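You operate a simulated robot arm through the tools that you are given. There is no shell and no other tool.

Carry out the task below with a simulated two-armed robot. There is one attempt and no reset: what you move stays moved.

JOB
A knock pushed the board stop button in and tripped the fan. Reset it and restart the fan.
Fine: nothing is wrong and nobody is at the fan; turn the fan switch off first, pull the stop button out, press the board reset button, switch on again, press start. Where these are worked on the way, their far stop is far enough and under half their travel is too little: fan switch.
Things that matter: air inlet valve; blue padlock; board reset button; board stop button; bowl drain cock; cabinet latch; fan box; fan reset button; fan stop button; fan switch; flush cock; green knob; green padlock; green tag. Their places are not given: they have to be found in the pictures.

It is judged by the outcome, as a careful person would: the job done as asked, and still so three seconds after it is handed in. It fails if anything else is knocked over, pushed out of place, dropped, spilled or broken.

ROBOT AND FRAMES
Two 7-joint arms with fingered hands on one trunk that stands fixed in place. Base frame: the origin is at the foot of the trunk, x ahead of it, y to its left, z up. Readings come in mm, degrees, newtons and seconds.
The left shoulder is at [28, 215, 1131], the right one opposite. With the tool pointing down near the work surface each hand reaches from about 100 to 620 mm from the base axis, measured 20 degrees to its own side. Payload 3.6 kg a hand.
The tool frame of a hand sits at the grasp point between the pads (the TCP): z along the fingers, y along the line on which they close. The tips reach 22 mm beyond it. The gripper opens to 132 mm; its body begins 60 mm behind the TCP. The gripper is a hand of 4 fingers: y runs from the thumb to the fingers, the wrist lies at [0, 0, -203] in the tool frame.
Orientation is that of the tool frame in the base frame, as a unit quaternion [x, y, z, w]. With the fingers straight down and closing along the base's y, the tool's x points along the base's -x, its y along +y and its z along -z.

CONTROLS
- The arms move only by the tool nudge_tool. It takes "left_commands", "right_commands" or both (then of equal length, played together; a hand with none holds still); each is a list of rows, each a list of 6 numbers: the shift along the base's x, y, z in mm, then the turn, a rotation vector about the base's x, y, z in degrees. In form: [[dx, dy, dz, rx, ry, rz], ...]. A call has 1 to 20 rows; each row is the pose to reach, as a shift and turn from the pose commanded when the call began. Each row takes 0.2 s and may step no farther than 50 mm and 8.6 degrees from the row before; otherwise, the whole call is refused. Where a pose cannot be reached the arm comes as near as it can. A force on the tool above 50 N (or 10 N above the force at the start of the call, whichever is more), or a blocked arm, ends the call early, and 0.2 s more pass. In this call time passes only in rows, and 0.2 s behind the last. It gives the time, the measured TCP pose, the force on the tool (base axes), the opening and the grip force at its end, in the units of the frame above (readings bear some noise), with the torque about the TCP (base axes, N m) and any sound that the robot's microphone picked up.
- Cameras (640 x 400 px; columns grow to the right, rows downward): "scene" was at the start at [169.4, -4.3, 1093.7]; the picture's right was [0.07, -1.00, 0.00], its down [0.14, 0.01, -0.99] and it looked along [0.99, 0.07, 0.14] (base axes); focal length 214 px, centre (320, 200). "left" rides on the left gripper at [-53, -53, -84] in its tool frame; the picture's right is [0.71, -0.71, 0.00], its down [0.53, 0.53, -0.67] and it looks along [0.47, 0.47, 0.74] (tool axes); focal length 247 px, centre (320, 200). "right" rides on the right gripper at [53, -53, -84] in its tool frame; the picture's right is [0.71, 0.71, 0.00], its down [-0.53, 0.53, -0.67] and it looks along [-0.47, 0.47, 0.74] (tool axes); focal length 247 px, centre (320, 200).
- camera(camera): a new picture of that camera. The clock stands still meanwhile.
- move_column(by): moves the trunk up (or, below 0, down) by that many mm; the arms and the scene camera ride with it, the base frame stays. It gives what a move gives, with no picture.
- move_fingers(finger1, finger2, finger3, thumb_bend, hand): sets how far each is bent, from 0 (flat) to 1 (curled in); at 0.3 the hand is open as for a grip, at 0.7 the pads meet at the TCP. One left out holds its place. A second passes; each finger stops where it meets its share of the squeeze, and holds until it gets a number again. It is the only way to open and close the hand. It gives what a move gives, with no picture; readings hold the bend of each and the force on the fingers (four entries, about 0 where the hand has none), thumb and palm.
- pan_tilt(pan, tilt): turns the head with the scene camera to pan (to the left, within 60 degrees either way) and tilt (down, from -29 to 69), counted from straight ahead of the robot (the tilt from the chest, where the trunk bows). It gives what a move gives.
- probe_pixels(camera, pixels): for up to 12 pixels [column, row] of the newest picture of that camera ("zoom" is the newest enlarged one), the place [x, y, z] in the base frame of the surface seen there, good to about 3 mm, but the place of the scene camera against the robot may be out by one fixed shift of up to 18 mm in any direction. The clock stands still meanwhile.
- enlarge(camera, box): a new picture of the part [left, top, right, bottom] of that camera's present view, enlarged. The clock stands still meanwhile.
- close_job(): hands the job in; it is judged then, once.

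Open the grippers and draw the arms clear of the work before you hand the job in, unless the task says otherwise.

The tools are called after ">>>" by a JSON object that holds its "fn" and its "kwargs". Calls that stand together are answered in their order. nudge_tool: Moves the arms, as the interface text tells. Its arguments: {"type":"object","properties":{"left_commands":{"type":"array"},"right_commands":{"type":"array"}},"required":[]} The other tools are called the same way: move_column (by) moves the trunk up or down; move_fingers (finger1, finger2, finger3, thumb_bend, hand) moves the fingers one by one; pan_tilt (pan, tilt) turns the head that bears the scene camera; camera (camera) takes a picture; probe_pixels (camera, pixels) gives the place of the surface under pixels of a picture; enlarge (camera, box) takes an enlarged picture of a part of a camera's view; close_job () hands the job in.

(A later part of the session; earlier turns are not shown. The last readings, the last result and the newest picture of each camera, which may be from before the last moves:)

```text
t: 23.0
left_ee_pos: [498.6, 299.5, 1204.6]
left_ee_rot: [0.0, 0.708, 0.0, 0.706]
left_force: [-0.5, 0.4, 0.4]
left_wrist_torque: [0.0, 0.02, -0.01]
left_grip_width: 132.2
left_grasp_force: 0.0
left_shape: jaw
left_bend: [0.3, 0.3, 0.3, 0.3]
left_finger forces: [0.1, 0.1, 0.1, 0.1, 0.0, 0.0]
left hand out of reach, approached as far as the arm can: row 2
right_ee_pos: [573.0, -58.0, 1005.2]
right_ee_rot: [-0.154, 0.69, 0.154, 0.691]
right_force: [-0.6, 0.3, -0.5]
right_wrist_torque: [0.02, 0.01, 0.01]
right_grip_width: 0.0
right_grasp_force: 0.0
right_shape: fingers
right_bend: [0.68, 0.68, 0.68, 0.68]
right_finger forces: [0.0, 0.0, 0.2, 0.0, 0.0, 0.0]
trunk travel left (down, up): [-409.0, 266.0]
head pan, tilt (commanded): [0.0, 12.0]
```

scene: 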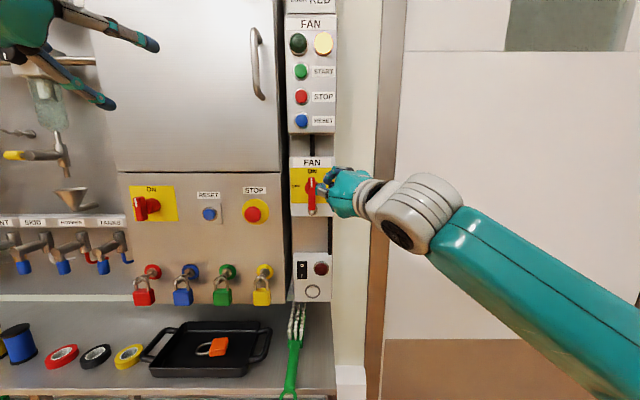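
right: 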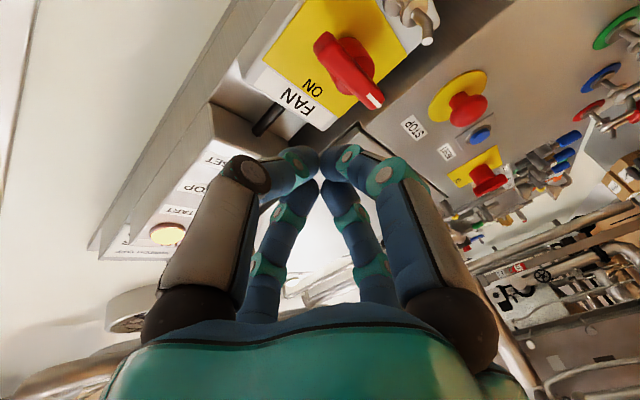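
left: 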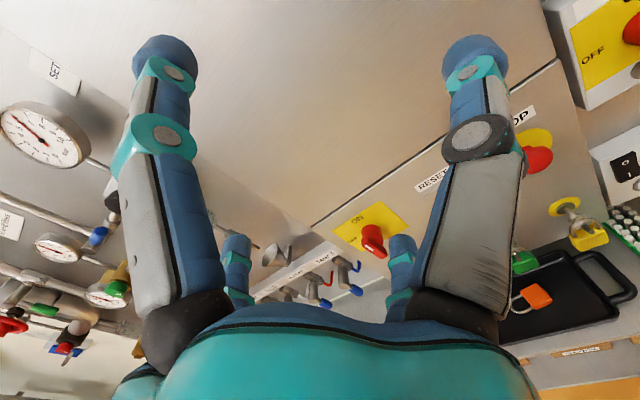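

The left arm is at a limit out at y≈300; I move it inward (toward y≈200) with a slight yaw to the right, as worked for the other arm.

>>> {"fn": "nudge_tool", "kwargs": {"left_commands": [[0, -15, 0, 0, 0, -3], [0, -30, 0, 0, 0, -6], [0, -45, 0, 0, 0, -9], [0, -60, 0, 0, 0, -12], [0, -75, 0, 0, 0, -15], [0, -90, 0, 0, 0, -15], [0, -100, 0, 0, 0, -15]]}}

>>> {"fn": "camera", "kwargs": {"camera": "scene"}}

```text
t: 24.6
left_ee_pos: [500.4, 199.7, 1204.4]
left_ee_rot: [0.092, 0.702, -0.092, 0.701]
left_force: [-0.2, 0.3, -0.1]
left_wrist_torque: [0.0, -0.01, -0.01]
left_grip_width: 131.6
left_grasp_force: 0.0
left_shape: jaw
left_bend: [0.3, 0.3, 0.3, 0.3]
left_finger forces: [0.0, 0.1, 0.1, 0.0, 0.0, 0.1]
right_ee_pos: [573.2, -59.0, 1004.5]
right_ee_rot: [-0.153, 0.69, 0.154, 0.691]
right_force: [0.3, -0.3, -0.3]
right_wrist_torque: [0.03, 0.02, -0.01]
right_grip_width: 0.0
right_grasp_force: 0.0
right_shape: fingers
right_bend: [0.68, 0.68, 0.68, 0.68]
right_finger forces: [0.0, 0.0, 0.0, 0.1, 0.0, 0.1]
trunk travel left (down, up): [-409.0, 266.0]
head pan, tilt (commanded): [0.0, 12.0]
```

```text
taken
```

scene: 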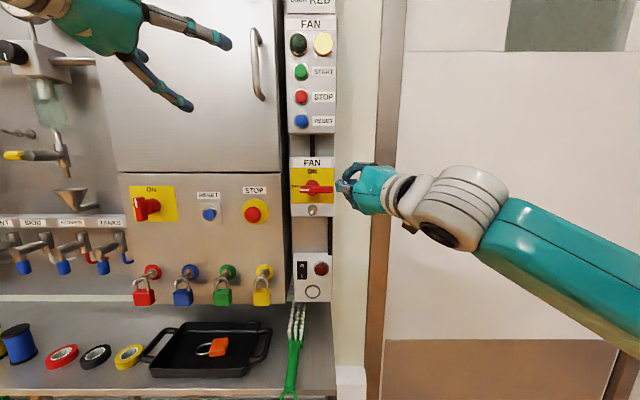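

The left hand is now at (500,200,1204), moving freely. I lower it to about z≈915 in free space.

>>> {"fn": "nudge_tool", "kwargs": {"left_commands": [[0, 0, -35, 0, 0, 0], [0, 0, -70, 0, 0, 0], [0, 0, -105, 0, 0, 0], [0, 0, -140, 0, 0, 0], [0, 0, -175, 0, 0, 0], [0, 0, -210, 0, 0, 0], [0, 0, -245, 0, 0, 0], [0, 0, -270, 0, 0, 0], [0, 0, -290, 0, 0, 0]]}}

>>> {"fn": "camera", "kwargs": {"camera": "left"}}

>>> {"fn": "camera", "kwargs": {"camera": "scene"}}

```text
t: 26.6
left_ee_pos: [500.5, 202.7, 1193.7]
left_ee_rot: [0.092, 0.702, -0.093, 0.7]
left_force: [-0.4, 0.3, 0.1]
left_wrist_torque: [0.03, 0.01, 0.01]
left_grip_width: 131.9
left_grasp_force: 0.1
left_shape: jaw
left_bend: [0.3, 0.3, 0.3, 0.3]
left_finger forces: [0.0, 0.0, 0.0, 0.1, 0.0, 0.0]
left hand out of reach, approached as far as the arm can: row 1, 2, 3, 4, 5, 6, 7, 8, 9
right_ee_pos: [574.3, -58.2, 1005.1]
right_ee_rot: [-0.153, 0.69, 0.154, 0.691]
right_force: [0.2, -0.1, 0.6]
right_wrist_torque: [0.02, 0.0, -0.02]
right_grip_width: 0.1
right_grasp_force: 0.0
right_shape: fingers
right_bend: [0.68, 0.68, 0.68, 0.68]
right_finger forces: [0.0, 0.1, 0.1, 0.0, 0.1, 0.1]
trunk travel left (down, up): [-409.0, 266.0]
head pan, tilt (commanded): [0.0, 12.0]
```

```text
taken
```

left: 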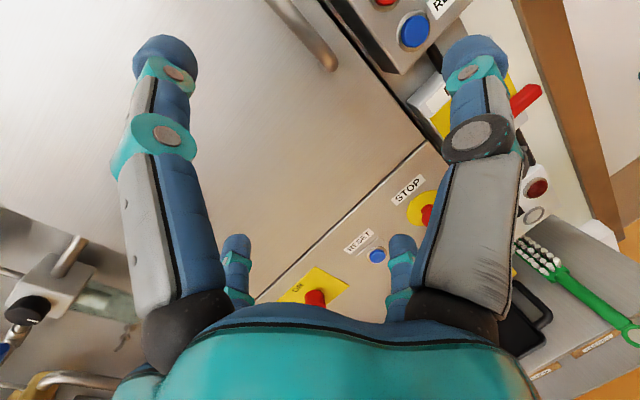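

```text
taken
```

scene: 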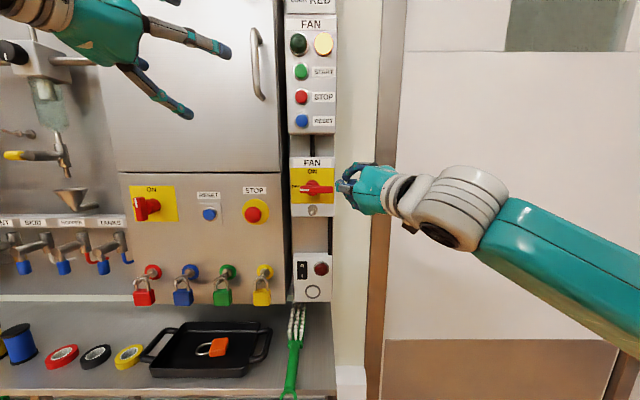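

The left arm is still limited at z≈1194. I pan left to see how its elbow is placed.

>>> {"fn": "pan_tilt", "kwargs": {"pan": 45, "tilt": 20}}

>>> {"fn": "camera", "kwargs": {"camera": "scene"}}

```text
t: 27.7
left_ee_pos: [499.0, 202.2, 1194.7]
left_ee_rot: [0.094, 0.701, -0.094, 0.701]
left_force: [-0.6, 0.4, 0.3]
left_wrist_torque: [0.01, 0.0, -0.03]
left_grip_width: 132.1
left_grasp_force: 0.1
left_shape: jaw
left_bend: [0.3, 0.3, 0.3, 0.3]
left_finger forces: [0.1, 0.0, 0.0, 0.0, 0.0, 0.1]
right_ee_pos: [574.7, -57.6, 1002.8]
right_ee_rot: [-0.154, 0.69, 0.154, 0.691]
right_force: [-0.5, 0.9, 0.1]
right_wrist_torque: [0.0, 0.02, -0.01]
right_grip_width: 0.2
right_grasp_force: 0.1
right_shape: fingers
right_bend: [0.68, 0.68, 0.68, 0.68]
right_finger forces: [0.1, 0.1, 0.0, 0.0, 0.0, 0.1]
trunk travel left (down, up): [-409.0, 266.0]
head pan, tilt (commanded): [45.0, 20.0]
```

```text
taken
```

scene: 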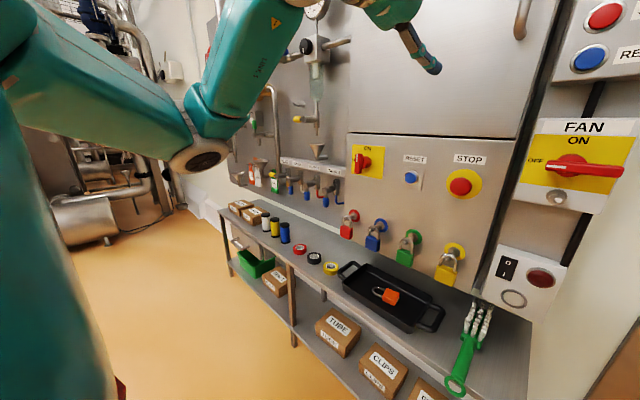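

The left elbow hangs low with the forearm steep, so the wrist is near its bend limit. I try going forward to straighten the arm, in small rows (fingers stay >100 mm off the cabinet front).

>>> {"fn": "nudge_tool", "kwargs": {"left_commands": [[10, 0, 0, 0, 0, 0], [20, 0, 0, 0, 0, 0], [30, 0, 0, 0, 0, 0], [40, 0, 0, 0, 0, 0], [50, 0, 0, 0, 0, 0], [60, 0, 0, 0, 0, 0]]}}

```text
t: 29.1
left_ee_pos: [541.6, 208.9, 1188.1]
left_ee_rot: [0.092, 0.702, -0.093, 0.7]
left_force: [1.3, 0.0, -0.6]
left_wrist_torque: [0.0, 0.02, 0.01]
left_grip_width: 132.1
left_grasp_force: 0.0
left_shape: jaw
left_bend: [0.3, 0.3, 0.3, 0.3]
left_finger forces: [0.0, 0.1, 0.0, 0.1, 0.0, 0.0]
left hand out of reach, approached as far as the arm can: row 1, 2, 3, 4, 5, 6
right_ee_pos: [572.5, -57.4, 1004.3]
right_ee_rot: [-0.153, 0.69, 0.154, 0.691]
right_force: [-0.2, -0.2, -0.2]
right_wrist_torque: [0.02, -0.01, -0.02]
right_grip_width: 0.0
right_grasp_force: 0.1
right_shape: fingers
right_bend: [0.68, 0.68, 0.68, 0.68]
right_finger forces: [0.1, 0.1, 0.0, 0.0, 0.1, 0.0]
trunk travel left (down, up): [-409.0, 266.0]
head pan, tilt (commanded): [45.0, 20.0]
```

The arm only slides along the limit. I'll raise it, move it inboard to mirror the pose from which the right arm lowered freely, then lower it with an inward drift.

>>> {"fn": "nudge_tool", "kwargs": {"left_commands": [[-12, -14, 25, 0, 0, 3], [-24, -28, 50, 0, 0, 6], [-36, -42, 75, 0, 0, 9], [-48, -56, 100, 0, 0, 12], [-60, -70, 122, 0, 0, 15]]}}

>>> {"fn": "nudge_tool", "kwargs": {"left_commands": [[0, -2, -30, 0, 0, 0], [0, -4, -60, 0, 0, 0], [0, -6, -90, 0, 0, 0]]}}

```text
t: 30.3
left_ee_pos: [478.1, 134.7, 1309.8]
left_ee_rot: [0.0, 0.707, 0.0, 0.707]
left_force: [-0.1, -0.5, 0.3]
left_wrist_torque: [0.02, -0.01, 0.0]
left_grip_width: 132.3
left_grasp_force: 0.0
left_shape: jaw
left_bend: [0.3, 0.3, 0.3, 0.3]
left_finger forces: [0.0, 0.1, 0.0, 0.1, 0.0, 0.1]
left hand out of reach, approached as far as the arm can: row 1
right_ee_pos: [573.4, -58.7, 1004.6]
right_ee_rot: [-0.153, 0.69, 0.153, 0.691]
right_force: [0.9, -0.8, -0.7]
right_wrist_torque: [-0.01, 0.03, 0.01]
right_grip_width: 0.0
right_grasp_force: 0.0
right_shape: fingers
right_bend: [0.68, 0.68, 0.68, 0.68]
right_finger forces: [0.0, 0.0, 0.0, 0.0, 0.0, 0.0]
trunk travel left (down, up): [-409.0, 266.0]
head pan, tilt (commanded): [45.0, 20.0]
```

```text
t: 31.1
left_ee_pos: [476.9, 128.0, 1219.5]
left_ee_rot: [0.0, 0.707, 0.0, 0.707]
left_force: [0.0, 0.6, 0.3]
left_wrist_torque: [0.01, 0.01, 0.04]
left_grip_width: 132.1
left_grasp_force: 0.2
left_shape: jaw
left_bend: [0.3, 0.3, 0.3, 0.3]
left_finger forces: [0.0, 0.1, 0.1, 0.1, 0.0, 0.0]
right_ee_pos: [574.6, -57.1, 1003.7]
right_ee_rot: [-0.154, 0.689, 0.155, 0.691]
right_force: [-0.3, 0.0, 0.6]
right_wrist_torque: [-0.01, -0.01, -0.06]
right_grip_width: 0.2
right_grasp_force: 0.0
right_shape: fingers
right_bend: [0.68, 0.68, 0.68, 0.68]
right_finger forces: [0.0, 0.1, 0.0, 0.0, 0.0, 0.0]
trunk travel left (down, up): [-409.0, 266.0]
head pan, tilt (commanded): [45.0, 20.0]
```

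Now it lowers freely. I continue down to z≈930 while moving the right hand 40 mm outward for clearance.

>>> {"fn": "nudge_tool", "kwargs": {"left_commands": [[0, -2, -30, 0, 0, 0], [0, -4, -60, 0, 0, 0], [0, -8, -90, 0, 0, 0], [0, -12, -120, 0, 0, 0], [0, -16, -150, 0, 0, 0], [0, -20, -180, 0, 0, 0], [0, -20, -210, 0, 0, 0], [0, -20, -240, 0, 0, 0], [0, -20, -270, 0, 0, 0], [0, -20, -290, 0, 0, 0]], "right_commands": [[-5, -10, 0, 0, 0, 0], [-10, -20, 0, 0, 0, 0], [-15, -30, 0, 0, 0, 0], [-20, -40, 0, 0, 0, 0], [-20, -40, 0, 0, 0, 0], [-20, -40, 0, 0, 0, 0], [-20, -40, 0, 0, 0, 0], [-20, -40, 0, 0, 0, 0], [-20, -40, 0, 0, 0, 0], [-20, -40, 0, 0, 0, 0]]}}

>>> {"fn": "camera", "kwargs": {"camera": "left"}}

```text
t: 33.3
left_ee_pos: [479.2, 111.5, 932.5]
left_ee_rot: [0.0, 0.707, 0.0, 0.707]
left_force: [0.1, -0.2, -0.1]
left_wrist_torque: [-0.02, -0.02, 0.01]
left_grip_width: 131.8
left_grasp_force: 0.1
left_shape: jaw
left_bend: [0.3, 0.3, 0.3, 0.3]
left_finger forces: [0.1, 0.0, 0.1, 0.0, 0.0, 0.1]
right_ee_pos: [556.3, -98.5, 1003.4]
right_ee_rot: [-0.153, 0.69, 0.154, 0.691]
right_force: [0.3, 0.7, 0.3]
right_wrist_torque: [-0.03, -0.01, 0.02]
right_grip_width: 0.3
right_grasp_force: 0.1
right_shape: fingers
right_bend: [0.68, 0.68, 0.68, 0.68]
right_finger forces: [0.0, 0.1, 0.0, 0.1, 0.0, 0.0]
trunk travel left (down, up): [-409.0, 266.0]
head pan, tilt (commanded): [45.0, 20.0]
```

```text
taken
```

left: 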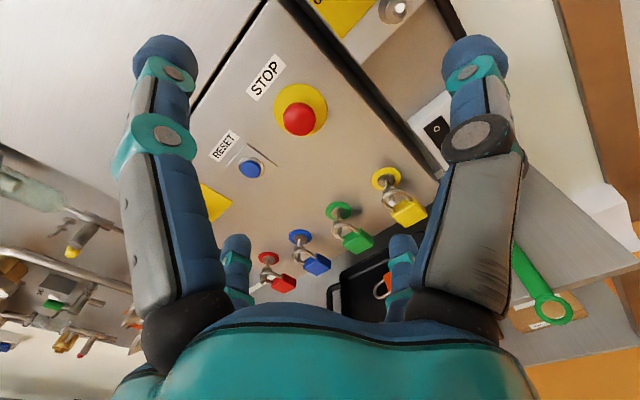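

The left camera now sees the stop button at (299,118) and board reset at (250,170). I enlarge and probe them.

>>> {"fn": "enlarge", "kwargs": {"camera": "left", "box": [220, 60, 360, 190]}}

>>> {"fn": "probe_pixels", "kwargs": {"camera": "left", "pixels": [[299, 118], [288, 112], [310, 125], [302, 105], [294, 128], [318, 95], [280, 95], [320, 120], [250, 170], [262, 165], [340, 210], [386, 180]]}}

```text
3.08 times, centred on (290, 125) of left
```

zoom: 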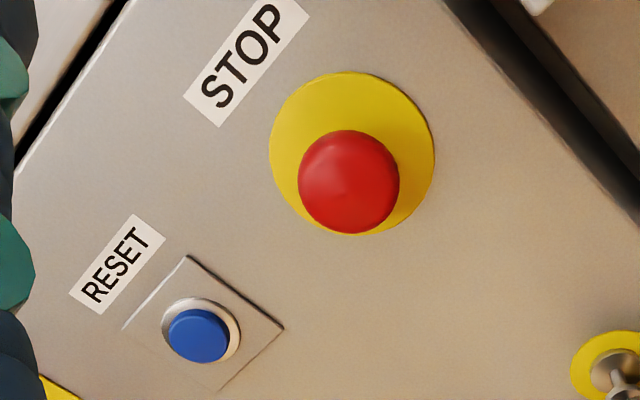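

```text
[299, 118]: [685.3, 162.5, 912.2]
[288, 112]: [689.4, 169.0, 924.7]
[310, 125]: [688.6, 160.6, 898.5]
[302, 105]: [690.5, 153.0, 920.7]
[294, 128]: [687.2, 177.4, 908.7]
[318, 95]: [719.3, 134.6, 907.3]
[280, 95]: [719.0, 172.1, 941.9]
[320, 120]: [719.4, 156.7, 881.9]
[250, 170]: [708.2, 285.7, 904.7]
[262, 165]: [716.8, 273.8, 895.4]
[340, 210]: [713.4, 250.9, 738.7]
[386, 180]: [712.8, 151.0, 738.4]
```

Stop button head: front at (685,163,911), about 39 mm across, plate at x=719; board reset at (708,286,905). I move the left hand on-axis with the stop button at x≈600.

>>> {"fn": "nudge_tool", "kwargs": {"left_commands": [[25, 10, -4, 0, 0, 0], [50, 20, -8, 0, 0, 0], [75, 31, -12, 0, 0, 0], [100, 42, -17, 0, 0, 0], [122, 52, -21, 0, 0, 0]]}}

>>> {"fn": "camera", "kwargs": {"camera": "left"}}

>>> {"fn": "pan_tilt", "kwargs": {"pan": 15, "tilt": 18}}

>>> {"fn": "camera", "kwargs": {"camera": "scene"}}

```text
t: 34.5
left_ee_pos: [584.5, 124.7, 919.9]
left_ee_rot: [-0.005, 0.709, 0.005, 0.705]
left_force: [-0.4, 0.2, -0.2]
left_wrist_torque: [0.02, -0.01, -0.01]
left_grip_width: 131.7
left_grasp_force: 0.1
left_shape: jaw
left_bend: [0.3, 0.3, 0.3, 0.3]
left_finger forces: [0.1, 0.0, 0.0, 0.0, 0.0, 0.0]
left hand out of reach, approached as far as the arm can: row 3, 4, 5
right_ee_pos: [554.9, -98.6, 1003.5]
right_ee_rot: [-0.152, 0.69, 0.153, 0.691]
right_force: [-0.5, -0.4, -0.5]
right_wrist_torque: [-0.01, 0.01, 0.03]
right_grip_width: 0.0
right_grasp_force: 0.1
right_shape: fingers
right_bend: [0.68, 0.68, 0.68, 0.68]
right_finger forces: [0.1, 0.0, 0.1, 0.0, 0.0, 0.0]
trunk travel left (down, up): [-409.0, 266.0]
head pan, tilt (commanded): [45.0, 20.0]
```

```text
taken
```

left: 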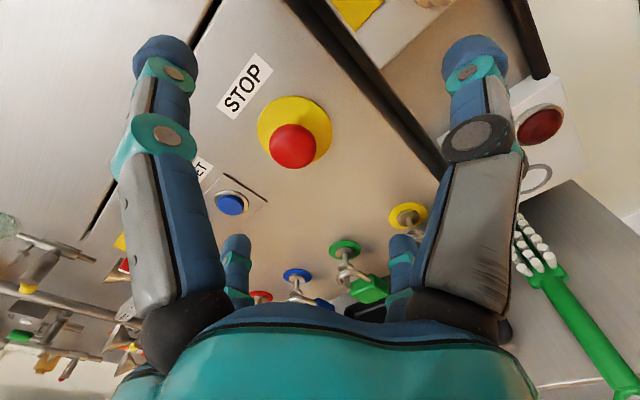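

```text
t: 35.5
left_ee_pos: [585.5, 125.7, 920.1]
left_ee_rot: [-0.005, 0.709, 0.005, 0.705]
left_force: [0.1, 0.2, -0.5]
left_wrist_torque: [0.03, 0.0, 0.02]
left_grip_width: 131.7
left_grasp_force: 0.1
left_shape: jaw
left_bend: [0.3, 0.3, 0.3, 0.3]
left_finger forces: [0.1, 0.0, 0.0, 0.0, 0.0, 0.0]
right_ee_pos: [555.7, -98.7, 1004.2]
right_ee_rot: [-0.153, 0.69, 0.153, 0.69]
right_force: [-0.4, 0.2, -0.4]
right_wrist_torque: [0.03, -0.03, 0.03]
right_grip_width: 0.1
right_grasp_force: 0.0
right_shape: fingers
right_bend: [0.68, 0.68, 0.68, 0.68]
right_finger forces: [0.0, 0.1, 0.1, 0.0, 0.1, 0.0]
trunk travel left (down, up): [-409.0, 266.0]
head pan, tilt (commanded): [15.0, 18.0]
```

```text
taken
```

scene: 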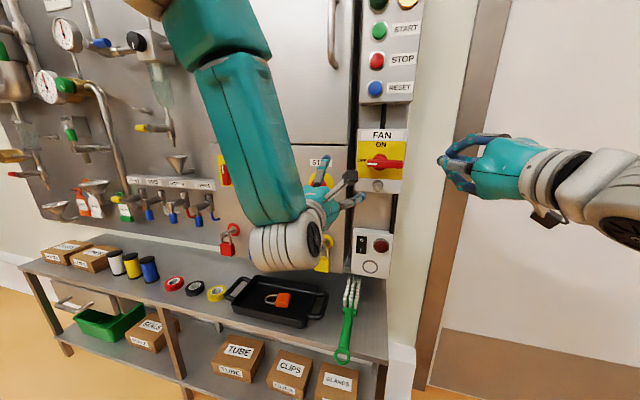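

The left arm is now elbow-high and limited because its shoulder sits 220 mm above the button. I'll retract and raise the left hand, then lower the trunk so the shoulder is nearly level with the button.

>>> {"fn": "nudge_tool", "kwargs": {"left_commands": [[-30, 0, 10, 0, 0, 0], [-60, 0, 30, 0, 0, 0], [-90, 0, 60, 0, 0, 0], [-100, 0, 90, 0, 0, 0], [-105, 0, 120, 0, 0, 0], [-105, 0, 150, 0, 0, 0], [-105, 0, 180, 0, 0, 0], [-105, 0, 200, 0, 0, 0]]}}

>>> {"fn": "camera", "kwargs": {"camera": "scene"}}

```text
t: 37.3
left_ee_pos: [480.8, 128.9, 1119.8]
left_ee_rot: [0.001, 0.708, 0.001, 0.706]
left_force: [0.7, 0.9, -0.5]
left_wrist_torque: [0.01, -0.02, -0.01]
left_grip_width: 131.8
left_grasp_force: 0.0
left_shape: jaw
left_bend: [0.3, 0.3, 0.3, 0.3]
left_finger forces: [0.0, 0.0, 0.1, 0.1, 0.0, 0.0]
right_ee_pos: [555.8, -97.9, 1003.5]
right_ee_rot: [-0.153, 0.69, 0.154, 0.691]
right_force: [0.8, 1.1, 0.0]
right_wrist_torque: [0.0, -0.01, 0.01]
right_grip_width: 0.0
right_grasp_force: 0.0
right_shape: fingers
right_bend: [0.68, 0.68, 0.68, 0.68]
right_finger forces: [0.0, 0.0, 0.0, 0.1, 0.0, 0.1]
trunk travel left (down, up): [-409.0, 266.0]
head pan, tilt (commanded): [15.0, 18.0]
```

```text
taken
```

scene: 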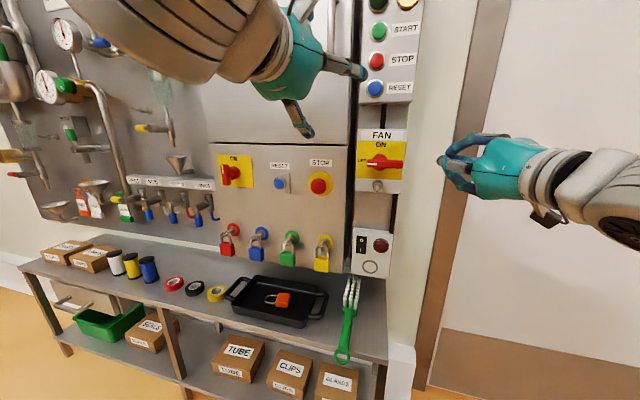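

Before moving the trunk I test at this height (level with the shoulder) whether the left arm goes forward and outward freely; the cabinet door is still 100 mm beyond the tips.

>>> {"fn": "nudge_tool", "kwargs": {"left_commands": [[20, 6, 0, 0, 0, 0], [40, 12, 0, 0, 0, 0], [60, 18, 0, 0, 0, 0], [80, 24, 0, 0, 0, 0], [100, 30, 0, 0, 0, 0], [120, 34, 0, 0, 0, 0]]}}

```text
t: 38.7
left_ee_pos: [602.5, 161.9, 1120.4]
left_ee_rot: [-0.002, 0.707, 0.001, 0.707]
left_force: [0.3, -0.5, 0.2]
left_wrist_torque: [-0.02, -0.01, -0.02]
left_grip_width: 131.8
left_grasp_force: 0.1
left_shape: jaw
left_bend: [0.3, 0.3, 0.3, 0.3]
left_finger forces: [0.0, 0.1, 0.0, 0.1, 0.0, 0.0]
right_ee_pos: [555.5, -98.5, 1003.8]
right_ee_rot: [-0.153, 0.69, 0.154, 0.691]
right_force: [0.0, 0.3, -0.2]
right_wrist_torque: [-0.01, 0.0, 0.0]
right_grip_width: 0.0
right_grasp_force: 0.1
right_shape: fingers
right_bend: [0.68, 0.68, 0.68, 0.68]
right_finger forces: [0.0, 0.0, 0.1, 0.0, 0.0, 0.0]
trunk travel left (down, up): [-409.0, 266.0]
head pan, tilt (commanded): [15.0, 18.0]
```

The left hand reached (602,162,1120) cleanly. I lower the trunk 209 mm so the left hand arrives in front of the stop button.

>>> {"fn": "move_column", "kwargs": {"by": -209}}

>>> {"fn": "camera", "kwargs": {"camera": "left"}}

>>> {"fn": "camera", "kwargs": {"camera": "scene"}}

```text
t: 40.9
left_ee_pos: [601.8, 161.2, 912.4]
left_ee_rot: [0.001, 0.707, 0.0, 0.707]
left_force: [0.1, -0.3, 0.0]
left_wrist_torque: [0.03, 0.03, 0.02]
left_grip_width: 131.7
left_grasp_force: 0.0
left_shape: jaw
left_bend: [0.3, 0.3, 0.3, 0.3]
left_finger forces: [0.0, 0.0, 0.0, 0.0, 0.0, 0.0]
right_ee_pos: [555.4, -97.1, 796.8]
right_ee_rot: [-0.153, 0.69, 0.153, 0.691]
right_force: [-0.3, 0.7, -0.1]
right_wrist_torque: [-0.01, 0.02, 0.02]
right_grip_width: 0.2
right_grasp_force: 0.2
right_shape: fingers
right_bend: [0.68, 0.68, 0.68, 0.68]
right_finger forces: [0.0, 0.1, 0.1, 0.1, 0.0, 0.0]
trunk travel left (down, up): [-200.0, 475.0]
head pan, tilt (commanded): [15.0, 18.0]
```

```text
taken
```

left: 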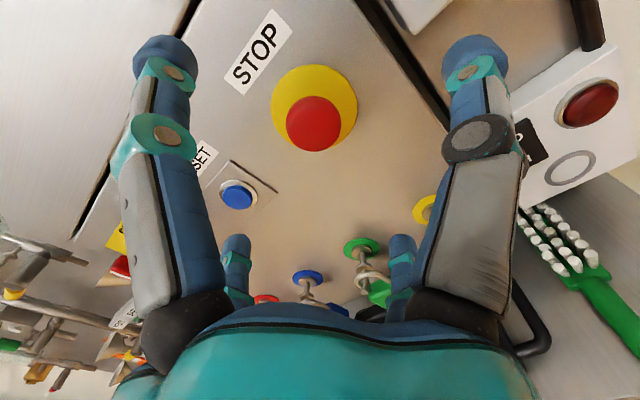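

```text
taken
```

scene: 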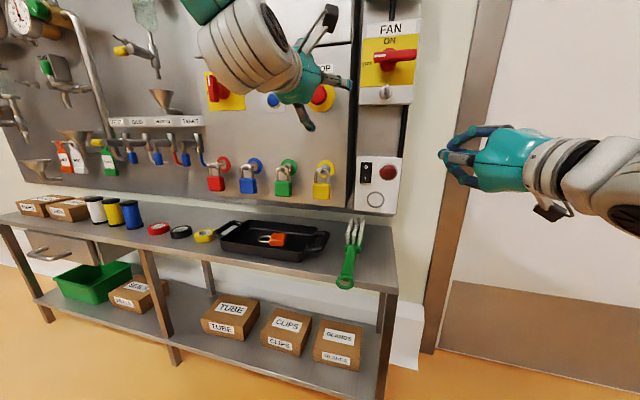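

The left hand is in front of the stop button, seen at (315,123). I probe it again from this view.

>>> {"fn": "probe_pixels", "kwargs": {"camera": "left", "pixels": [[315, 122], [300, 112], [332, 132], [322, 104], [306, 142], [340, 90], [290, 105], [345, 140], [237, 195], [262, 190], [290, 122], [341, 115]]}}

>>> {"fn": "enlarge", "kwargs": {"camera": "left", "box": [255, 50, 375, 170]}}

```text
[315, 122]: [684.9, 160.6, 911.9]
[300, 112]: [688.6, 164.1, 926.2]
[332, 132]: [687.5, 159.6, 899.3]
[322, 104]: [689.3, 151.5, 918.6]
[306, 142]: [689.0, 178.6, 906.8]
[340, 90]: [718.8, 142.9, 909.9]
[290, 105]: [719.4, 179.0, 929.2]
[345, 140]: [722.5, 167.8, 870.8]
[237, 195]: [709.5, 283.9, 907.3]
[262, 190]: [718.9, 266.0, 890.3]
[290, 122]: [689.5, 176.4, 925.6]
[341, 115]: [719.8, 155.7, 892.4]
```

```text
3.33 times, centred on (315, 110) of left
```

zoom: 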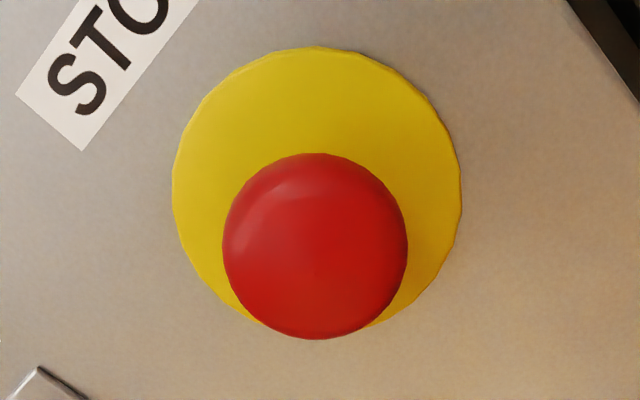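

Button centre is about (163.5, 912.7). I check how far the open fingertips reach by probing them before going in.

>>> {"fn": "probe_pixels", "kwargs": {"camera": "left", "pixels": [[165, 45], [165, 38], [180, 55], [475, 45], [478, 38], [235, 240], [402, 240], [190, 75], [455, 60]]}}

```text
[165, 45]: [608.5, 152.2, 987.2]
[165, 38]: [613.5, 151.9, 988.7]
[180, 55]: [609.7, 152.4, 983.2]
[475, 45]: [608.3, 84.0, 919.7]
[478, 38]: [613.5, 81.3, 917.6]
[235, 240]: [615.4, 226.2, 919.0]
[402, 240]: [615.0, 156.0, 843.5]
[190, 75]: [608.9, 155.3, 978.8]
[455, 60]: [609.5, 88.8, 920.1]
```

Open tips reach about 20 mm past the TCP. I advance to TCP x≈690 so the tips sit behind the mushroom rim but short of the plate (719).

>>> {"fn": "nudge_tool", "kwargs": {"left_commands": [[25, 1, 0, 0, 0, 0], [50, 2, 0, 0, 0, 0], [70, 2, 0, 0, 0, 0], [80, 2, 0, 0, 0, 0], [88, 2, 0, 0, 0, 0]]}}

>>> {"fn": "camera", "kwargs": {"camera": "left"}}

```text
t: 42.1
left_ee_pos: [689.0, 157.4, 913.2]
left_ee_rot: [-0.004, 0.709, 0.004, 0.705]
left_force: [-0.3, -0.2, -0.2]
left_wrist_torque: [-0.02, 0.02, 0.0]
left_grip_width: 131.6
left_grasp_force: 0.1
left_shape: jaw
left_bend: [0.3, 0.3, 0.3, 0.3]
left_finger forces: [0.0, 0.0, 0.1, 0.0, 0.0, 0.0]
left hand out of reach, approached as far as the arm can: row 2, 3, 4, 5
right_ee_pos: [556.2, -96.7, 795.8]
right_ee_rot: [-0.153, 0.69, 0.153, 0.691]
right_force: [-0.2, 0.3, -0.3]
right_wrist_torque: [0.03, -0.02, 0.01]
right_grip_width: 0.0
right_grasp_force: 0.1
right_shape: fingers
right_bend: [0.68, 0.68, 0.68, 0.68]
right_finger forces: [0.1, 0.1, 0.0, 0.0, 0.0, 0.0]
trunk travel left (down, up): [-200.0, 475.0]
head pan, tilt (commanded): [15.0, 18.0]
```

```text
taken
```

left: 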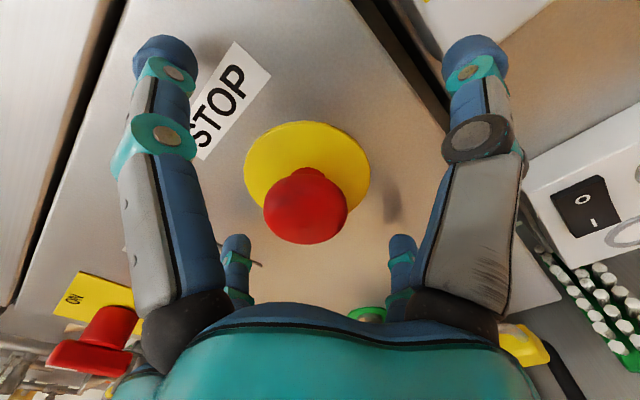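

The hand is 6 mm short in y (157 vs 163.5) with the wrist near its limit, leaning toward yaw left. I yaw left 8° about the TCP and shift +6 mm in y to relieve it.

>>> {"fn": "nudge_tool", "kwargs": {"left_commands": [[0, 2, 0, 0, 0, 4], [0, 4, 0, 0, 0, 8], [0, 6, -1, 0, 0, 8]]}}

>>> {"fn": "camera", "kwargs": {"camera": "left"}}

```text
t: 42.9
left_ee_pos: [689.7, 161.5, 912.0]
left_ee_rot: [-0.05, 0.706, 0.05, 0.705]
left_force: [0.0, 0.2, -0.7]
left_wrist_torque: [0.0, 0.01, 0.04]
left_grip_width: 132.0
left_grasp_force: 0.1
left_shape: jaw
left_bend: [0.3, 0.3, 0.3, 0.3]
left_finger forces: [0.1, 0.0, 0.0, 0.0, 0.1, 0.0]
right_ee_pos: [555.3, -97.4, 795.7]
right_ee_rot: [-0.153, 0.69, 0.154, 0.691]
right_force: [0.0, 0.1, 0.8]
right_wrist_torque: [-0.01, -0.01, -0.02]
right_grip_width: 0.1
right_grasp_force: 0.0
right_shape: fingers
right_bend: [0.68, 0.68, 0.68, 0.68]
right_finger forces: [0.0, 0.1, 0.0, 0.0, 0.0, 0.1]
trunk travel left (down, up): [-200.0, 475.0]
head pan, tilt (commanded): [15.0, 18.0]
```

```text
taken
```

left: 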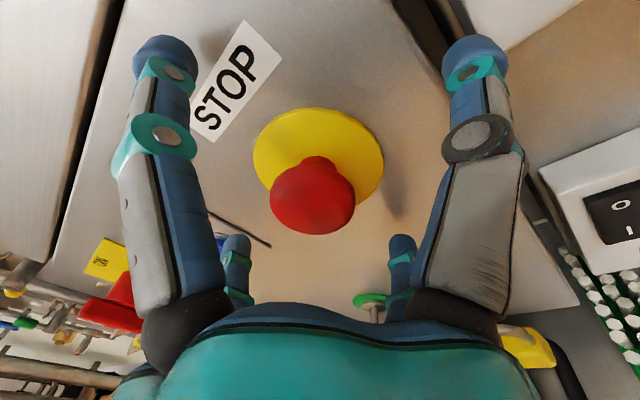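

The limit is relieved: TCP (689.7,161.5,912), button centred to within 2 mm. I shift 1.5 mm and close the four left digits around the mushroom.

>>> {"fn": "nudge_tool", "kwargs": {"left_commands": [[1, 1.5, 0.5, 0, 0, 0]]}}

>>> {"fn": "move_fingers", "kwargs": {"hand": "left", "finger1": 0.48, "finger2": 0.48, "finger3": 0.48, "thumb_bend": 0.48}}

>>> {"fn": "camera", "kwargs": {"camera": "left"}}

```text
t: 43.3
left_ee_pos: [688.7, 162.9, 912.2]
left_ee_rot: [-0.05, 0.705, 0.05, 0.705]
left_force: [-0.3, 0.6, -0.5]
left_wrist_torque: [-0.01, 0.01, -0.01]
left_grip_width: 132.0
left_grasp_force: 0.1
left_shape: jaw
left_bend: [0.3, 0.3, 0.3, 0.3]
left_finger forces: [0.1, 0.0, 0.0, 0.0, 0.0, 0.0]
right_ee_pos: [555.1, -96.8, 795.7]
right_ee_rot: [-0.153, 0.69, 0.154, 0.69]
right_force: [0.0, 0.2, 0.7]
right_wrist_torque: [-0.02, 0.0, 0.0]
right_grip_width: 0.0
right_grasp_force: 0.0
right_shape: fingers
right_bend: [0.68, 0.68, 0.68, 0.68]
right_finger forces: [0.1, 0.1, 0.0, 0.0, 0.1, 0.1]
trunk travel left (down, up): [-200.0, 475.0]
head pan, tilt (commanded): [15.0, 18.0]
```

```text
t: 44.3
left_ee_pos: [687.4, 161.0, 913.1]
left_ee_rot: [-0.048, 0.706, 0.049, 0.705]
left_force: [-16.7, -9.8, -2.0]
left_wrist_torque: [0.13, 0.09, -1.26]
left_grip_width: 59.0
left_grasp_force: 9.6
left_shape: fingers
left_bend: [0.48, 0.48, 0.48, 0.4]
left_finger forces: [0.1, 0.0, 0.1, 0.0, 19.3, 0.0]
right_ee_pos: [553.3, -98.2, 798.1]
right_ee_rot: [-0.153, 0.689, 0.154, 0.691]
right_force: [0.0, 0.0, 0.5]
right_wrist_torque: [-0.02, 0.0, -0.03]
right_grip_width: 0.2
right_grasp_force: 0.0
right_shape: fingers
right_bend: [0.68, 0.68, 0.68, 0.68]
right_finger forces: [0.0, 0.0, 0.0, 0.0, 0.0, 0.0]
trunk travel left (down, up): [-200.0, 475.0]
head pan, tilt (commanded): [15.0, 18.0]
```

```text
taken
```

left: 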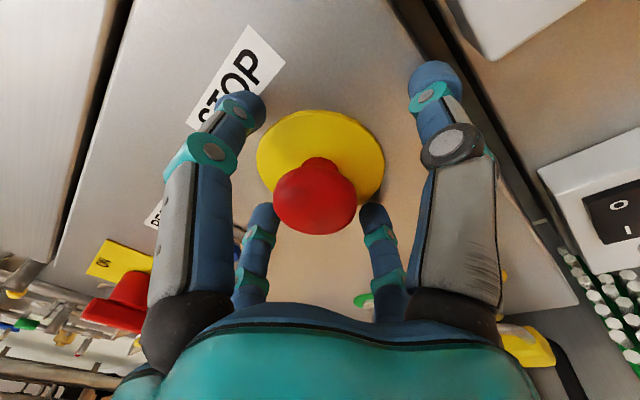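

The thumb (right digit) pressed on the panel: the 8° yaw puts that side ~9 mm further forward when open. I reopen the thumb, back off, pre-close to ~50 mm width, then slide over the head.

>>> {"fn": "move_fingers", "kwargs": {"hand": "left", "thumb_bend": 0.3}}

>>> {"fn": "nudge_tool", "kwargs": {"left_commands": [[-15, 0, 0, 0, 0, 0], [-35, 0, 0, 0, 0, 0], [-50, 0, 0, 0, 0, 0]]}}

>>> {"fn": "move_fingers", "kwargs": {"hand": "left", "finger1": 0.48, "finger2": 0.48, "finger3": 0.48, "thumb_bend": 0.48}}

>>> {"fn": "camera", "kwargs": {"camera": "left"}}

```text
t: 45.3
left_ee_pos: [688.8, 165.7, 914.2]
left_ee_rot: [-0.051, 0.705, 0.05, 0.705]
left_force: [-8.8, 6.5, -0.5]
left_wrist_torque: [0.06, 0.06, -0.39]
left_grip_width: 64.1
left_grasp_force: 4.2
left_shape: fingers
left_bend: [0.48, 0.48, 0.48, 0.33]
left_finger forces: [0.1, 0.0, 0.0, 0.1, 8.6, 0.1]
right_ee_pos: [555.5, -97.2, 796.6]
right_ee_rot: [-0.152, 0.69, 0.153, 0.691]
right_force: [-0.3, 0.5, -0.1]
right_wrist_torque: [0.0, -0.01, 0.03]
right_grip_width: 0.0
right_grasp_force: 0.0
right_shape: fingers
right_bend: [0.68, 0.68, 0.68, 0.68]
right_finger forces: [0.1, 0.0, 0.0, 0.1, 0.0, 0.0]
trunk travel left (down, up): [-200.0, 475.0]
head pan, tilt (commanded): [15.0, 18.0]
```

```text
t: 46.1
left_ee_pos: [640.2, 161.3, 914.7]
left_ee_rot: [-0.049, 0.705, 0.049, 0.705]
left_force: [-0.4, 0.4, -0.3]
left_wrist_torque: [-0.04, 0.01, 0.02]
left_grip_width: 69.5
left_grasp_force: 0.1
left_shape: fingers
left_bend: [0.48, 0.48, 0.48, 0.3]
left_finger forces: [0.1, 0.1, 0.0, 0.1, 0.0, 0.0]
right_ee_pos: [555.6, -96.7, 796.6]
right_ee_rot: [-0.153, 0.69, 0.154, 0.691]
right_force: [-0.8, -0.6, 0.1]
right_wrist_torque: [0.04, -0.01, -0.01]
right_grip_width: 0.0
right_grasp_force: 0.1
right_shape: fingers
right_bend: [0.68, 0.68, 0.68, 0.68]
right_finger forces: [0.0, 0.0, 0.0, 0.0, 0.0, 0.0]
trunk travel left (down, up): [-200.0, 475.0]
head pan, tilt (commanded): [15.0, 18.0]
```

```text
t: 47.1
left_ee_pos: [640.3, 162.1, 914.0]
left_ee_rot: [-0.05, 0.706, 0.05, 0.705]
left_force: [1.0, 0.4, 0.0]
left_wrist_torque: [-0.02, 0.0, 0.01]
left_grip_width: 46.0
left_grasp_force: 0.1
left_shape: fingers
left_bend: [0.48, 0.48, 0.48, 0.48]
left_finger forces: [0.0, 0.0, 0.0, 0.1, 0.1, 0.1]
right_ee_pos: [554.8, -96.5, 795.8]
right_ee_rot: [-0.153, 0.69, 0.154, 0.691]
right_force: [0.1, 0.3, 0.0]
right_wrist_torque: [0.0, 0.04, -0.04]
right_grip_width: 0.2
right_grasp_force: 0.1
right_shape: fingers
right_bend: [0.68, 0.68, 0.68, 0.68]
right_finger forces: [0.0, 0.1, 0.0, 0.0, 0.1, 0.0]
trunk travel left (down, up): [-200.0, 475.0]
head pan, tilt (commanded): [15.0, 18.0]
```

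```text
taken
```

left: 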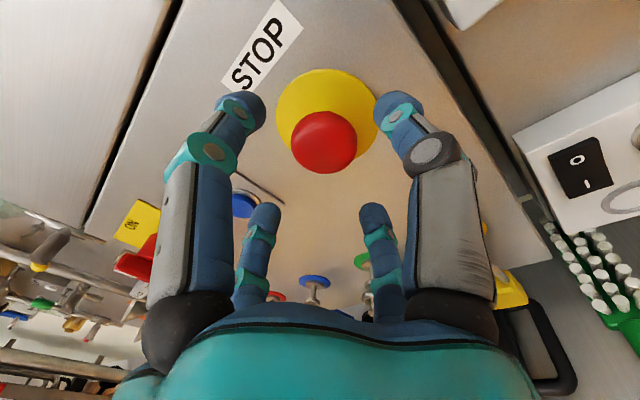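

Width is 46 mm at bend 0.48. I probe the tips' forward reach at this bend and re-check the button position.

>>> {"fn": "probe_pixels", "kwargs": {"camera": "left", "pixels": [[395, 97], [385, 103], [245, 98], [258, 108], [265, 210], [372, 210], [324, 140], [310, 125], [340, 158], [335, 115], [305, 165], [240, 205]]}}

```text
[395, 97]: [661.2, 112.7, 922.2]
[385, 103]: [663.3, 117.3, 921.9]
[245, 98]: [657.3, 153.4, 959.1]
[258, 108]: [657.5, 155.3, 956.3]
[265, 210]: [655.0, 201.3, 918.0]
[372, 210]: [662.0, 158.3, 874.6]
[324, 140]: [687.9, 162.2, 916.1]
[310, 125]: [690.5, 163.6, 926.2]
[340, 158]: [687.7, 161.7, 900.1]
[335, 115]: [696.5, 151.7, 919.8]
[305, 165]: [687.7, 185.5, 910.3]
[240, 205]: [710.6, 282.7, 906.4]
```

I enlarge the button to learn the head's thickness and where its neck begins.

>>> {"fn": "enlarge", "kwargs": {"camera": "left", "box": [265, 60, 385, 180]}}

>>> {"fn": "probe_pixels", "kwargs": {"camera": "zoom", "pixels": [[325, 165], [325, 172], [300, 170], [350, 170], [370, 185], [390, 205], [400, 250], [265, 200], [250, 250], [280, 340], [350, 350], [325, 200]]}}

```text
3.33 times, centred on (325, 120) of left
```

zoom: 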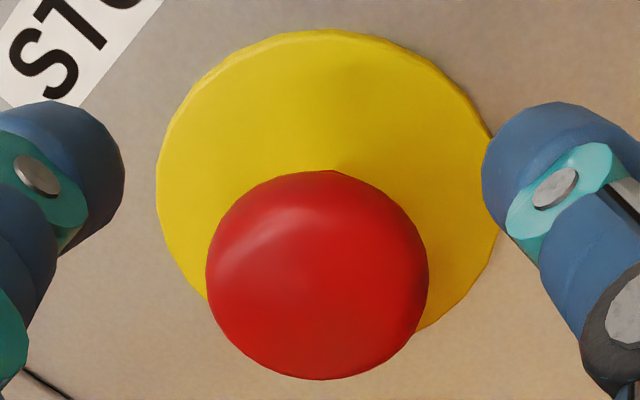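

```text
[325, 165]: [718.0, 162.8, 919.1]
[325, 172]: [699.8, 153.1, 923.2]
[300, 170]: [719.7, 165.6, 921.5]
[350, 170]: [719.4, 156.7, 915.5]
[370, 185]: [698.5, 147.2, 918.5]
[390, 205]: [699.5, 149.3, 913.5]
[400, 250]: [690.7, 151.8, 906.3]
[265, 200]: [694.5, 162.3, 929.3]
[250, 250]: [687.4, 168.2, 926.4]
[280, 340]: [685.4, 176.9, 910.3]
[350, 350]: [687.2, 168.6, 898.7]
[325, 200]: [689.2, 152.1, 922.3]
```

The head is 15 mm thick (x 685-700) with a neck from 700 to the plate at 719. I advance to TCP x≈687 with yaw trimmed to ~5°, so the tips pass the rim and stay off the plate.

>>> {"fn": "nudge_tool", "kwargs": {"left_commands": [[15, 1, 0, 0, 0, -1], [30, 1.5, -1, 0, 0, -2], [40, 1.5, -1, 0, 0, -3], [47, 1.5, -1, 0, 0, -3]]}}

>>> {"fn": "camera", "kwargs": {"camera": "left"}}

```text
t: 48.1
left_ee_pos: [686.3, 164.5, 911.8]
left_ee_rot: [-0.031, 0.707, 0.03, 0.706]
left_force: [0.0, 0.6, 0.6]
left_wrist_torque: [0.0, 0.0, -0.01]
left_grip_width: 45.7
left_grasp_force: 0.0
left_shape: fingers
left_bend: [0.48, 0.48, 0.48, 0.48]
left_finger forces: [0.0, 0.0, 0.1, 0.0, 0.0, 0.0]
right_ee_pos: [556.2, -97.8, 795.2]
right_ee_rot: [-0.152, 0.69, 0.153, 0.691]
right_force: [0.2, 0.0, 0.2]
right_wrist_torque: [-0.03, -0.01, -0.01]
right_grip_width: 0.0
right_grasp_force: 0.0
right_shape: fingers
right_bend: [0.68, 0.68, 0.68, 0.68]
right_finger forces: [0.1, 0.0, 0.1, 0.0, 0.0, 0.0]
trunk travel left (down, up): [-200.0, 475.0]
head pan, tilt (commanded): [15.0, 18.0]
```

```text
taken
```

left: 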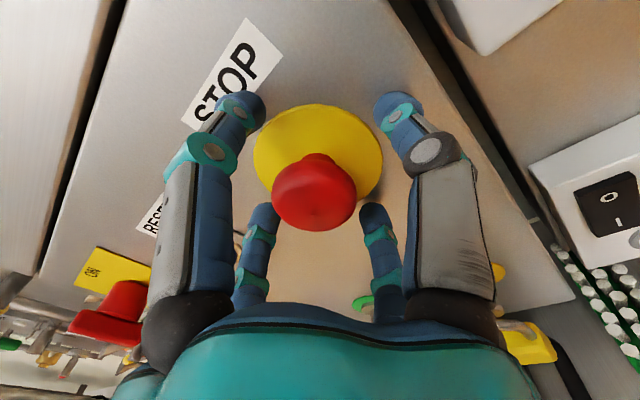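

No contact, and the head is centred between the digits. I close all four to grip behind the rim.

>>> {"fn": "move_fingers", "kwargs": {"hand": "left", "finger1": 0.6, "finger2": 0.6, "finger3": 0.6, "thumb_bend": 0.6}}

>>> {"fn": "camera", "kwargs": {"camera": "left"}}

```text
t: 49.1
left_ee_pos: [687.2, 163.4, 910.9]
left_ee_rot: [-0.031, 0.707, 0.031, 0.706]
left_force: [0.8, -0.8, 0.9]
left_wrist_torque: [0.01, -0.02, -0.12]
left_grip_width: 21.6
left_grasp_force: 4.0
left_shape: fingers
left_bend: [0.6, 0.56, 0.59, 0.57]
left_finger forces: [0.1, 2.6, 0.6, 0.0, 5.8, 0.1]
right_ee_pos: [555.8, -97.7, 795.4]
right_ee_rot: [-0.154, 0.69, 0.154, 0.69]
right_force: [0.1, 0.7, -0.1]
right_wrist_torque: [0.06, -0.01, 0.02]
right_grip_width: 0.0
right_grasp_force: 0.1
right_shape: fingers
right_bend: [0.68, 0.68, 0.68, 0.68]
right_finger forces: [0.0, 0.0, 0.1, 0.0, 0.0, 0.0]
trunk travel left (down, up): [-200.0, 475.0]
head pan, tilt (commanded): [15.0, 18.0]
```

```text
taken
```

left: 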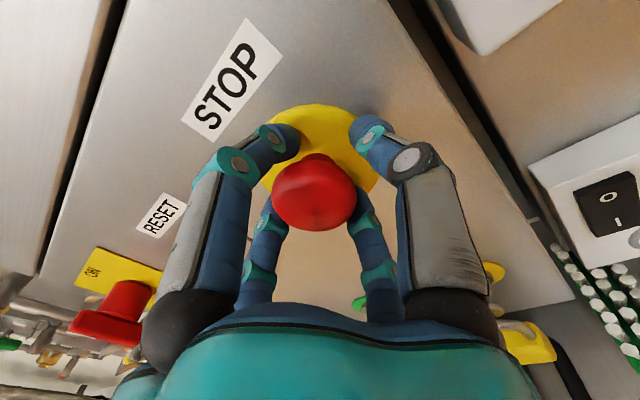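

The tips are hooked behind the head (width 21.6 mm). I firm the grip slightly, then pull straight back in small steps.

>>> {"fn": "move_fingers", "kwargs": {"hand": "left", "finger1": 0.66, "finger2": 0.66, "finger3": 0.66, "thumb_bend": 0.66}}

>>> {"fn": "nudge_tool", "kwargs": {"left_commands": [[-3, 0, 0, 0, 0, 0], [-6, 0, 0, 0, 0, 0], [-9, 0, 0, 0, 0, 0], [-12, 0, 0, 0, 0, 0]]}}

>>> {"fn": "camera", "kwargs": {"camera": "left"}}

```text
t: 50.1
left_ee_pos: [685.9, 163.1, 912.0]
left_ee_rot: [-0.03, 0.707, 0.03, 0.706]
left_force: [1.6, -2.7, 0.1]
left_wrist_torque: [-0.04, -0.07, -0.3]
left_grip_width: 19.1
left_grasp_force: 12.1
left_shape: fingers
left_bend: [0.62, 0.57, 0.6, 0.58]
left_finger forces: [2.7, 6.8, 4.1, 0.0, 11.1, 0.0]
right_ee_pos: [555.3, -97.3, 796.0]
right_ee_rot: [-0.154, 0.689, 0.155, 0.691]
right_force: [-0.2, 0.1, -0.1]
right_wrist_torque: [0.02, 0.0, -0.01]
right_grip_width: 0.3
right_grasp_force: 0.1
right_shape: fingers
right_bend: [0.68, 0.68, 0.68, 0.68]
right_finger forces: [0.0, 0.0, 0.1, 0.0, 0.0, 0.0]
trunk travel left (down, up): [-200.0, 475.0]
head pan, tilt (commanded): [15.0, 18.0]
```

```text
t: 51.1
left_ee_pos: [677.3, 165.1, 912.1]
left_ee_rot: [-0.033, 0.708, 0.031, 0.705]
left_force: [17.1, 0.0, 1.2]
left_wrist_torque: [-0.01, -0.08, -0.11]
left_grip_width: 9.0
left_grasp_force: 9.9
left_shape: fingers
left_bend: [0.64, 0.6, 0.62, 0.64]
left_finger forces: [3.6, 7.2, 5.5, 0.1, 3.7, 0.0]
right_ee_pos: [556.7, -96.9, 794.7]
right_ee_rot: [-0.152, 0.691, 0.154, 0.69]
right_force: [-0.3, 0.6, 0.0]
right_wrist_torque: [0.01, 0.02, -0.02]
right_grip_width: 0.3
right_grasp_force: 0.0
right_shape: fingers
right_bend: [0.68, 0.68, 0.68, 0.68]
right_finger forces: [0.1, 0.0, 0.0, 0.0, 0.0, 0.0]
trunk travel left (down, up): [-200.0, 475.0]
head pan, tilt (commanded): [15.0, 18.0]
heard: click
```

```text
taken
```

left: 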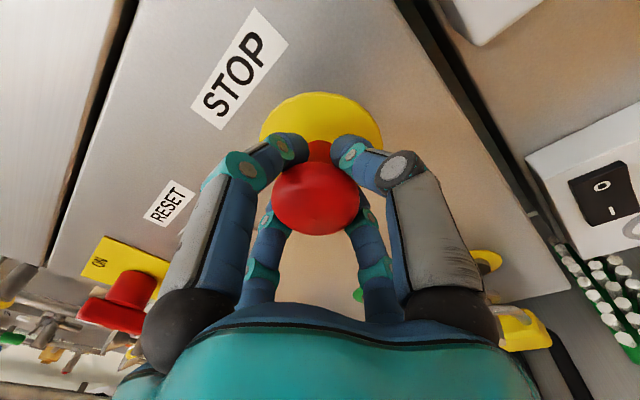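

A click was heard while pulling at 17 N. I probe the button's front to see how far out it stands.

>>> {"fn": "probe_pixels", "kwargs": {"camera": "left", "pixels": [[315, 205], [300, 195], [335, 200], [318, 225], [318, 180], [318, 150]]}}

```text
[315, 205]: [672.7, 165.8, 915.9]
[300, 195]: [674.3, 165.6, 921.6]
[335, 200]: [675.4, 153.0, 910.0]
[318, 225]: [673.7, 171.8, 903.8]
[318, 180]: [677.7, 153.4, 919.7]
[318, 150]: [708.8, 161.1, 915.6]
```

The head has come out 12 mm (front now x≈673). I open the digits wide around it and then back away.

>>> {"fn": "move_fingers", "kwargs": {"hand": "left", "finger1": 0.42, "finger2": 0.42, "finger3": 0.42, "thumb_bend": 0.42}}

>>> {"fn": "nudge_tool", "kwargs": {"left_commands": [[-20, -1, 0, 0, 0, 0], [-45, -1, 0, 0, 0, 0], [-75, -1, 0, 0, 0, 0]]}}

>>> {"fn": "camera", "kwargs": {"camera": "left"}}

```text
t: 52.1
left_ee_pos: [674.9, 164.0, 912.6]
left_ee_rot: [-0.031, 0.707, 0.031, 0.706]
left_force: [0.8, -0.1, 0.0]
left_wrist_torque: [0.04, 0.02, 0.04]
left_grip_width: 59.5
left_grasp_force: 0.0
left_shape: fingers
left_bend: [0.42, 0.42, 0.42, 0.42]
left_finger forces: [0.0, 0.1, 0.1, 0.0, 0.0, 0.1]
right_ee_pos: [553.9, -97.2, 796.1]
right_ee_rot: [-0.153, 0.69, 0.153, 0.691]
right_force: [-1.1, -0.1, -0.2]
right_wrist_torque: [0.01, 0.01, -0.01]
right_grip_width: 0.0
right_grasp_force: 0.1
right_shape: fingers
right_bend: [0.68, 0.68, 0.68, 0.68]
right_finger forces: [0.0, 0.0, 0.0, 0.0, 0.0, 0.1]
trunk travel left (down, up): [-200.0, 475.0]
head pan, tilt (commanded): [15.0, 18.0]
```

```text
t: 52.9
left_ee_pos: [600.2, 160.9, 912.7]
left_ee_rot: [-0.032, 0.706, 0.032, 0.706]
left_force: [-0.8, 0.5, -0.7]
left_wrist_torque: [-0.03, 0.0, 0.01]
left_grip_width: 59.5
left_grasp_force: 0.0
left_shape: fingers
left_bend: [0.42, 0.42, 0.42, 0.42]
left_finger forces: [0.1, 0.1, 0.0, 0.0, 0.0, 0.0]
right_ee_pos: [555.2, -97.5, 795.9]
right_ee_rot: [-0.154, 0.69, 0.154, 0.69]
right_force: [-0.6, -0.5, 0.1]
right_wrist_torque: [0.02, 0.01, 0.02]
right_grip_width: 0.2
right_grasp_force: 0.1
right_shape: fingers
right_bend: [0.68, 0.68, 0.68, 0.68]
right_finger forces: [0.1, 0.0, 0.0, 0.0, 0.0, 0.0]
trunk travel left (down, up): [-200.0, 475.0]
head pan, tilt (commanded): [15.0, 18.0]
```

```text
taken
```

left: 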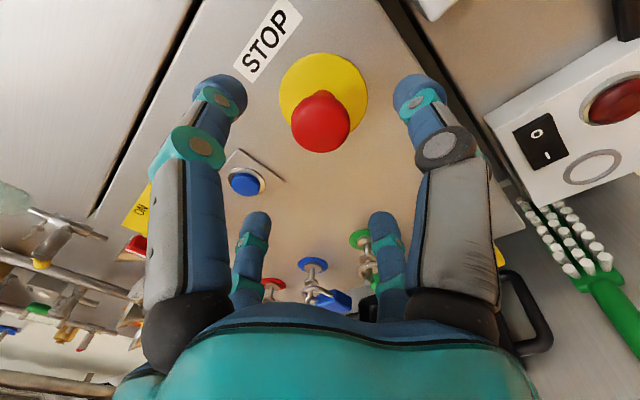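

The hand is clear. I probe the button front and the reset button at (243,180) to confirm the stop stayed out and to aim the next press.

>>> {"fn": "probe_pixels", "kwargs": {"camera": "left", "pixels": [[320, 128], [312, 118], [330, 138], [243, 180], [238, 176], [248, 186], [252, 176], [262, 185], [245, 160]]}}

>>> {"fn": "enlarge", "kwargs": {"camera": "left", "box": [210, 40, 370, 200]}}

```text
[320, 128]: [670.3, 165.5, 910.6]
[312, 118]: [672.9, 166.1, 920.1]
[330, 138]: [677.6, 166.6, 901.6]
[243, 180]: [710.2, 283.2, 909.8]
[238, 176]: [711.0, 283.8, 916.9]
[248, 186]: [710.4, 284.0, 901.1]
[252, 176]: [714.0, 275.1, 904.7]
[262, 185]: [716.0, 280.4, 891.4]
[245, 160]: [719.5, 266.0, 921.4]
```

```text
2.50 times, centred on (290, 120) of left
```

zoom: 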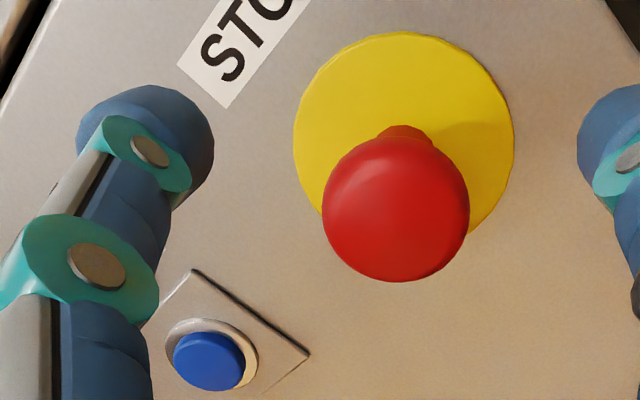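

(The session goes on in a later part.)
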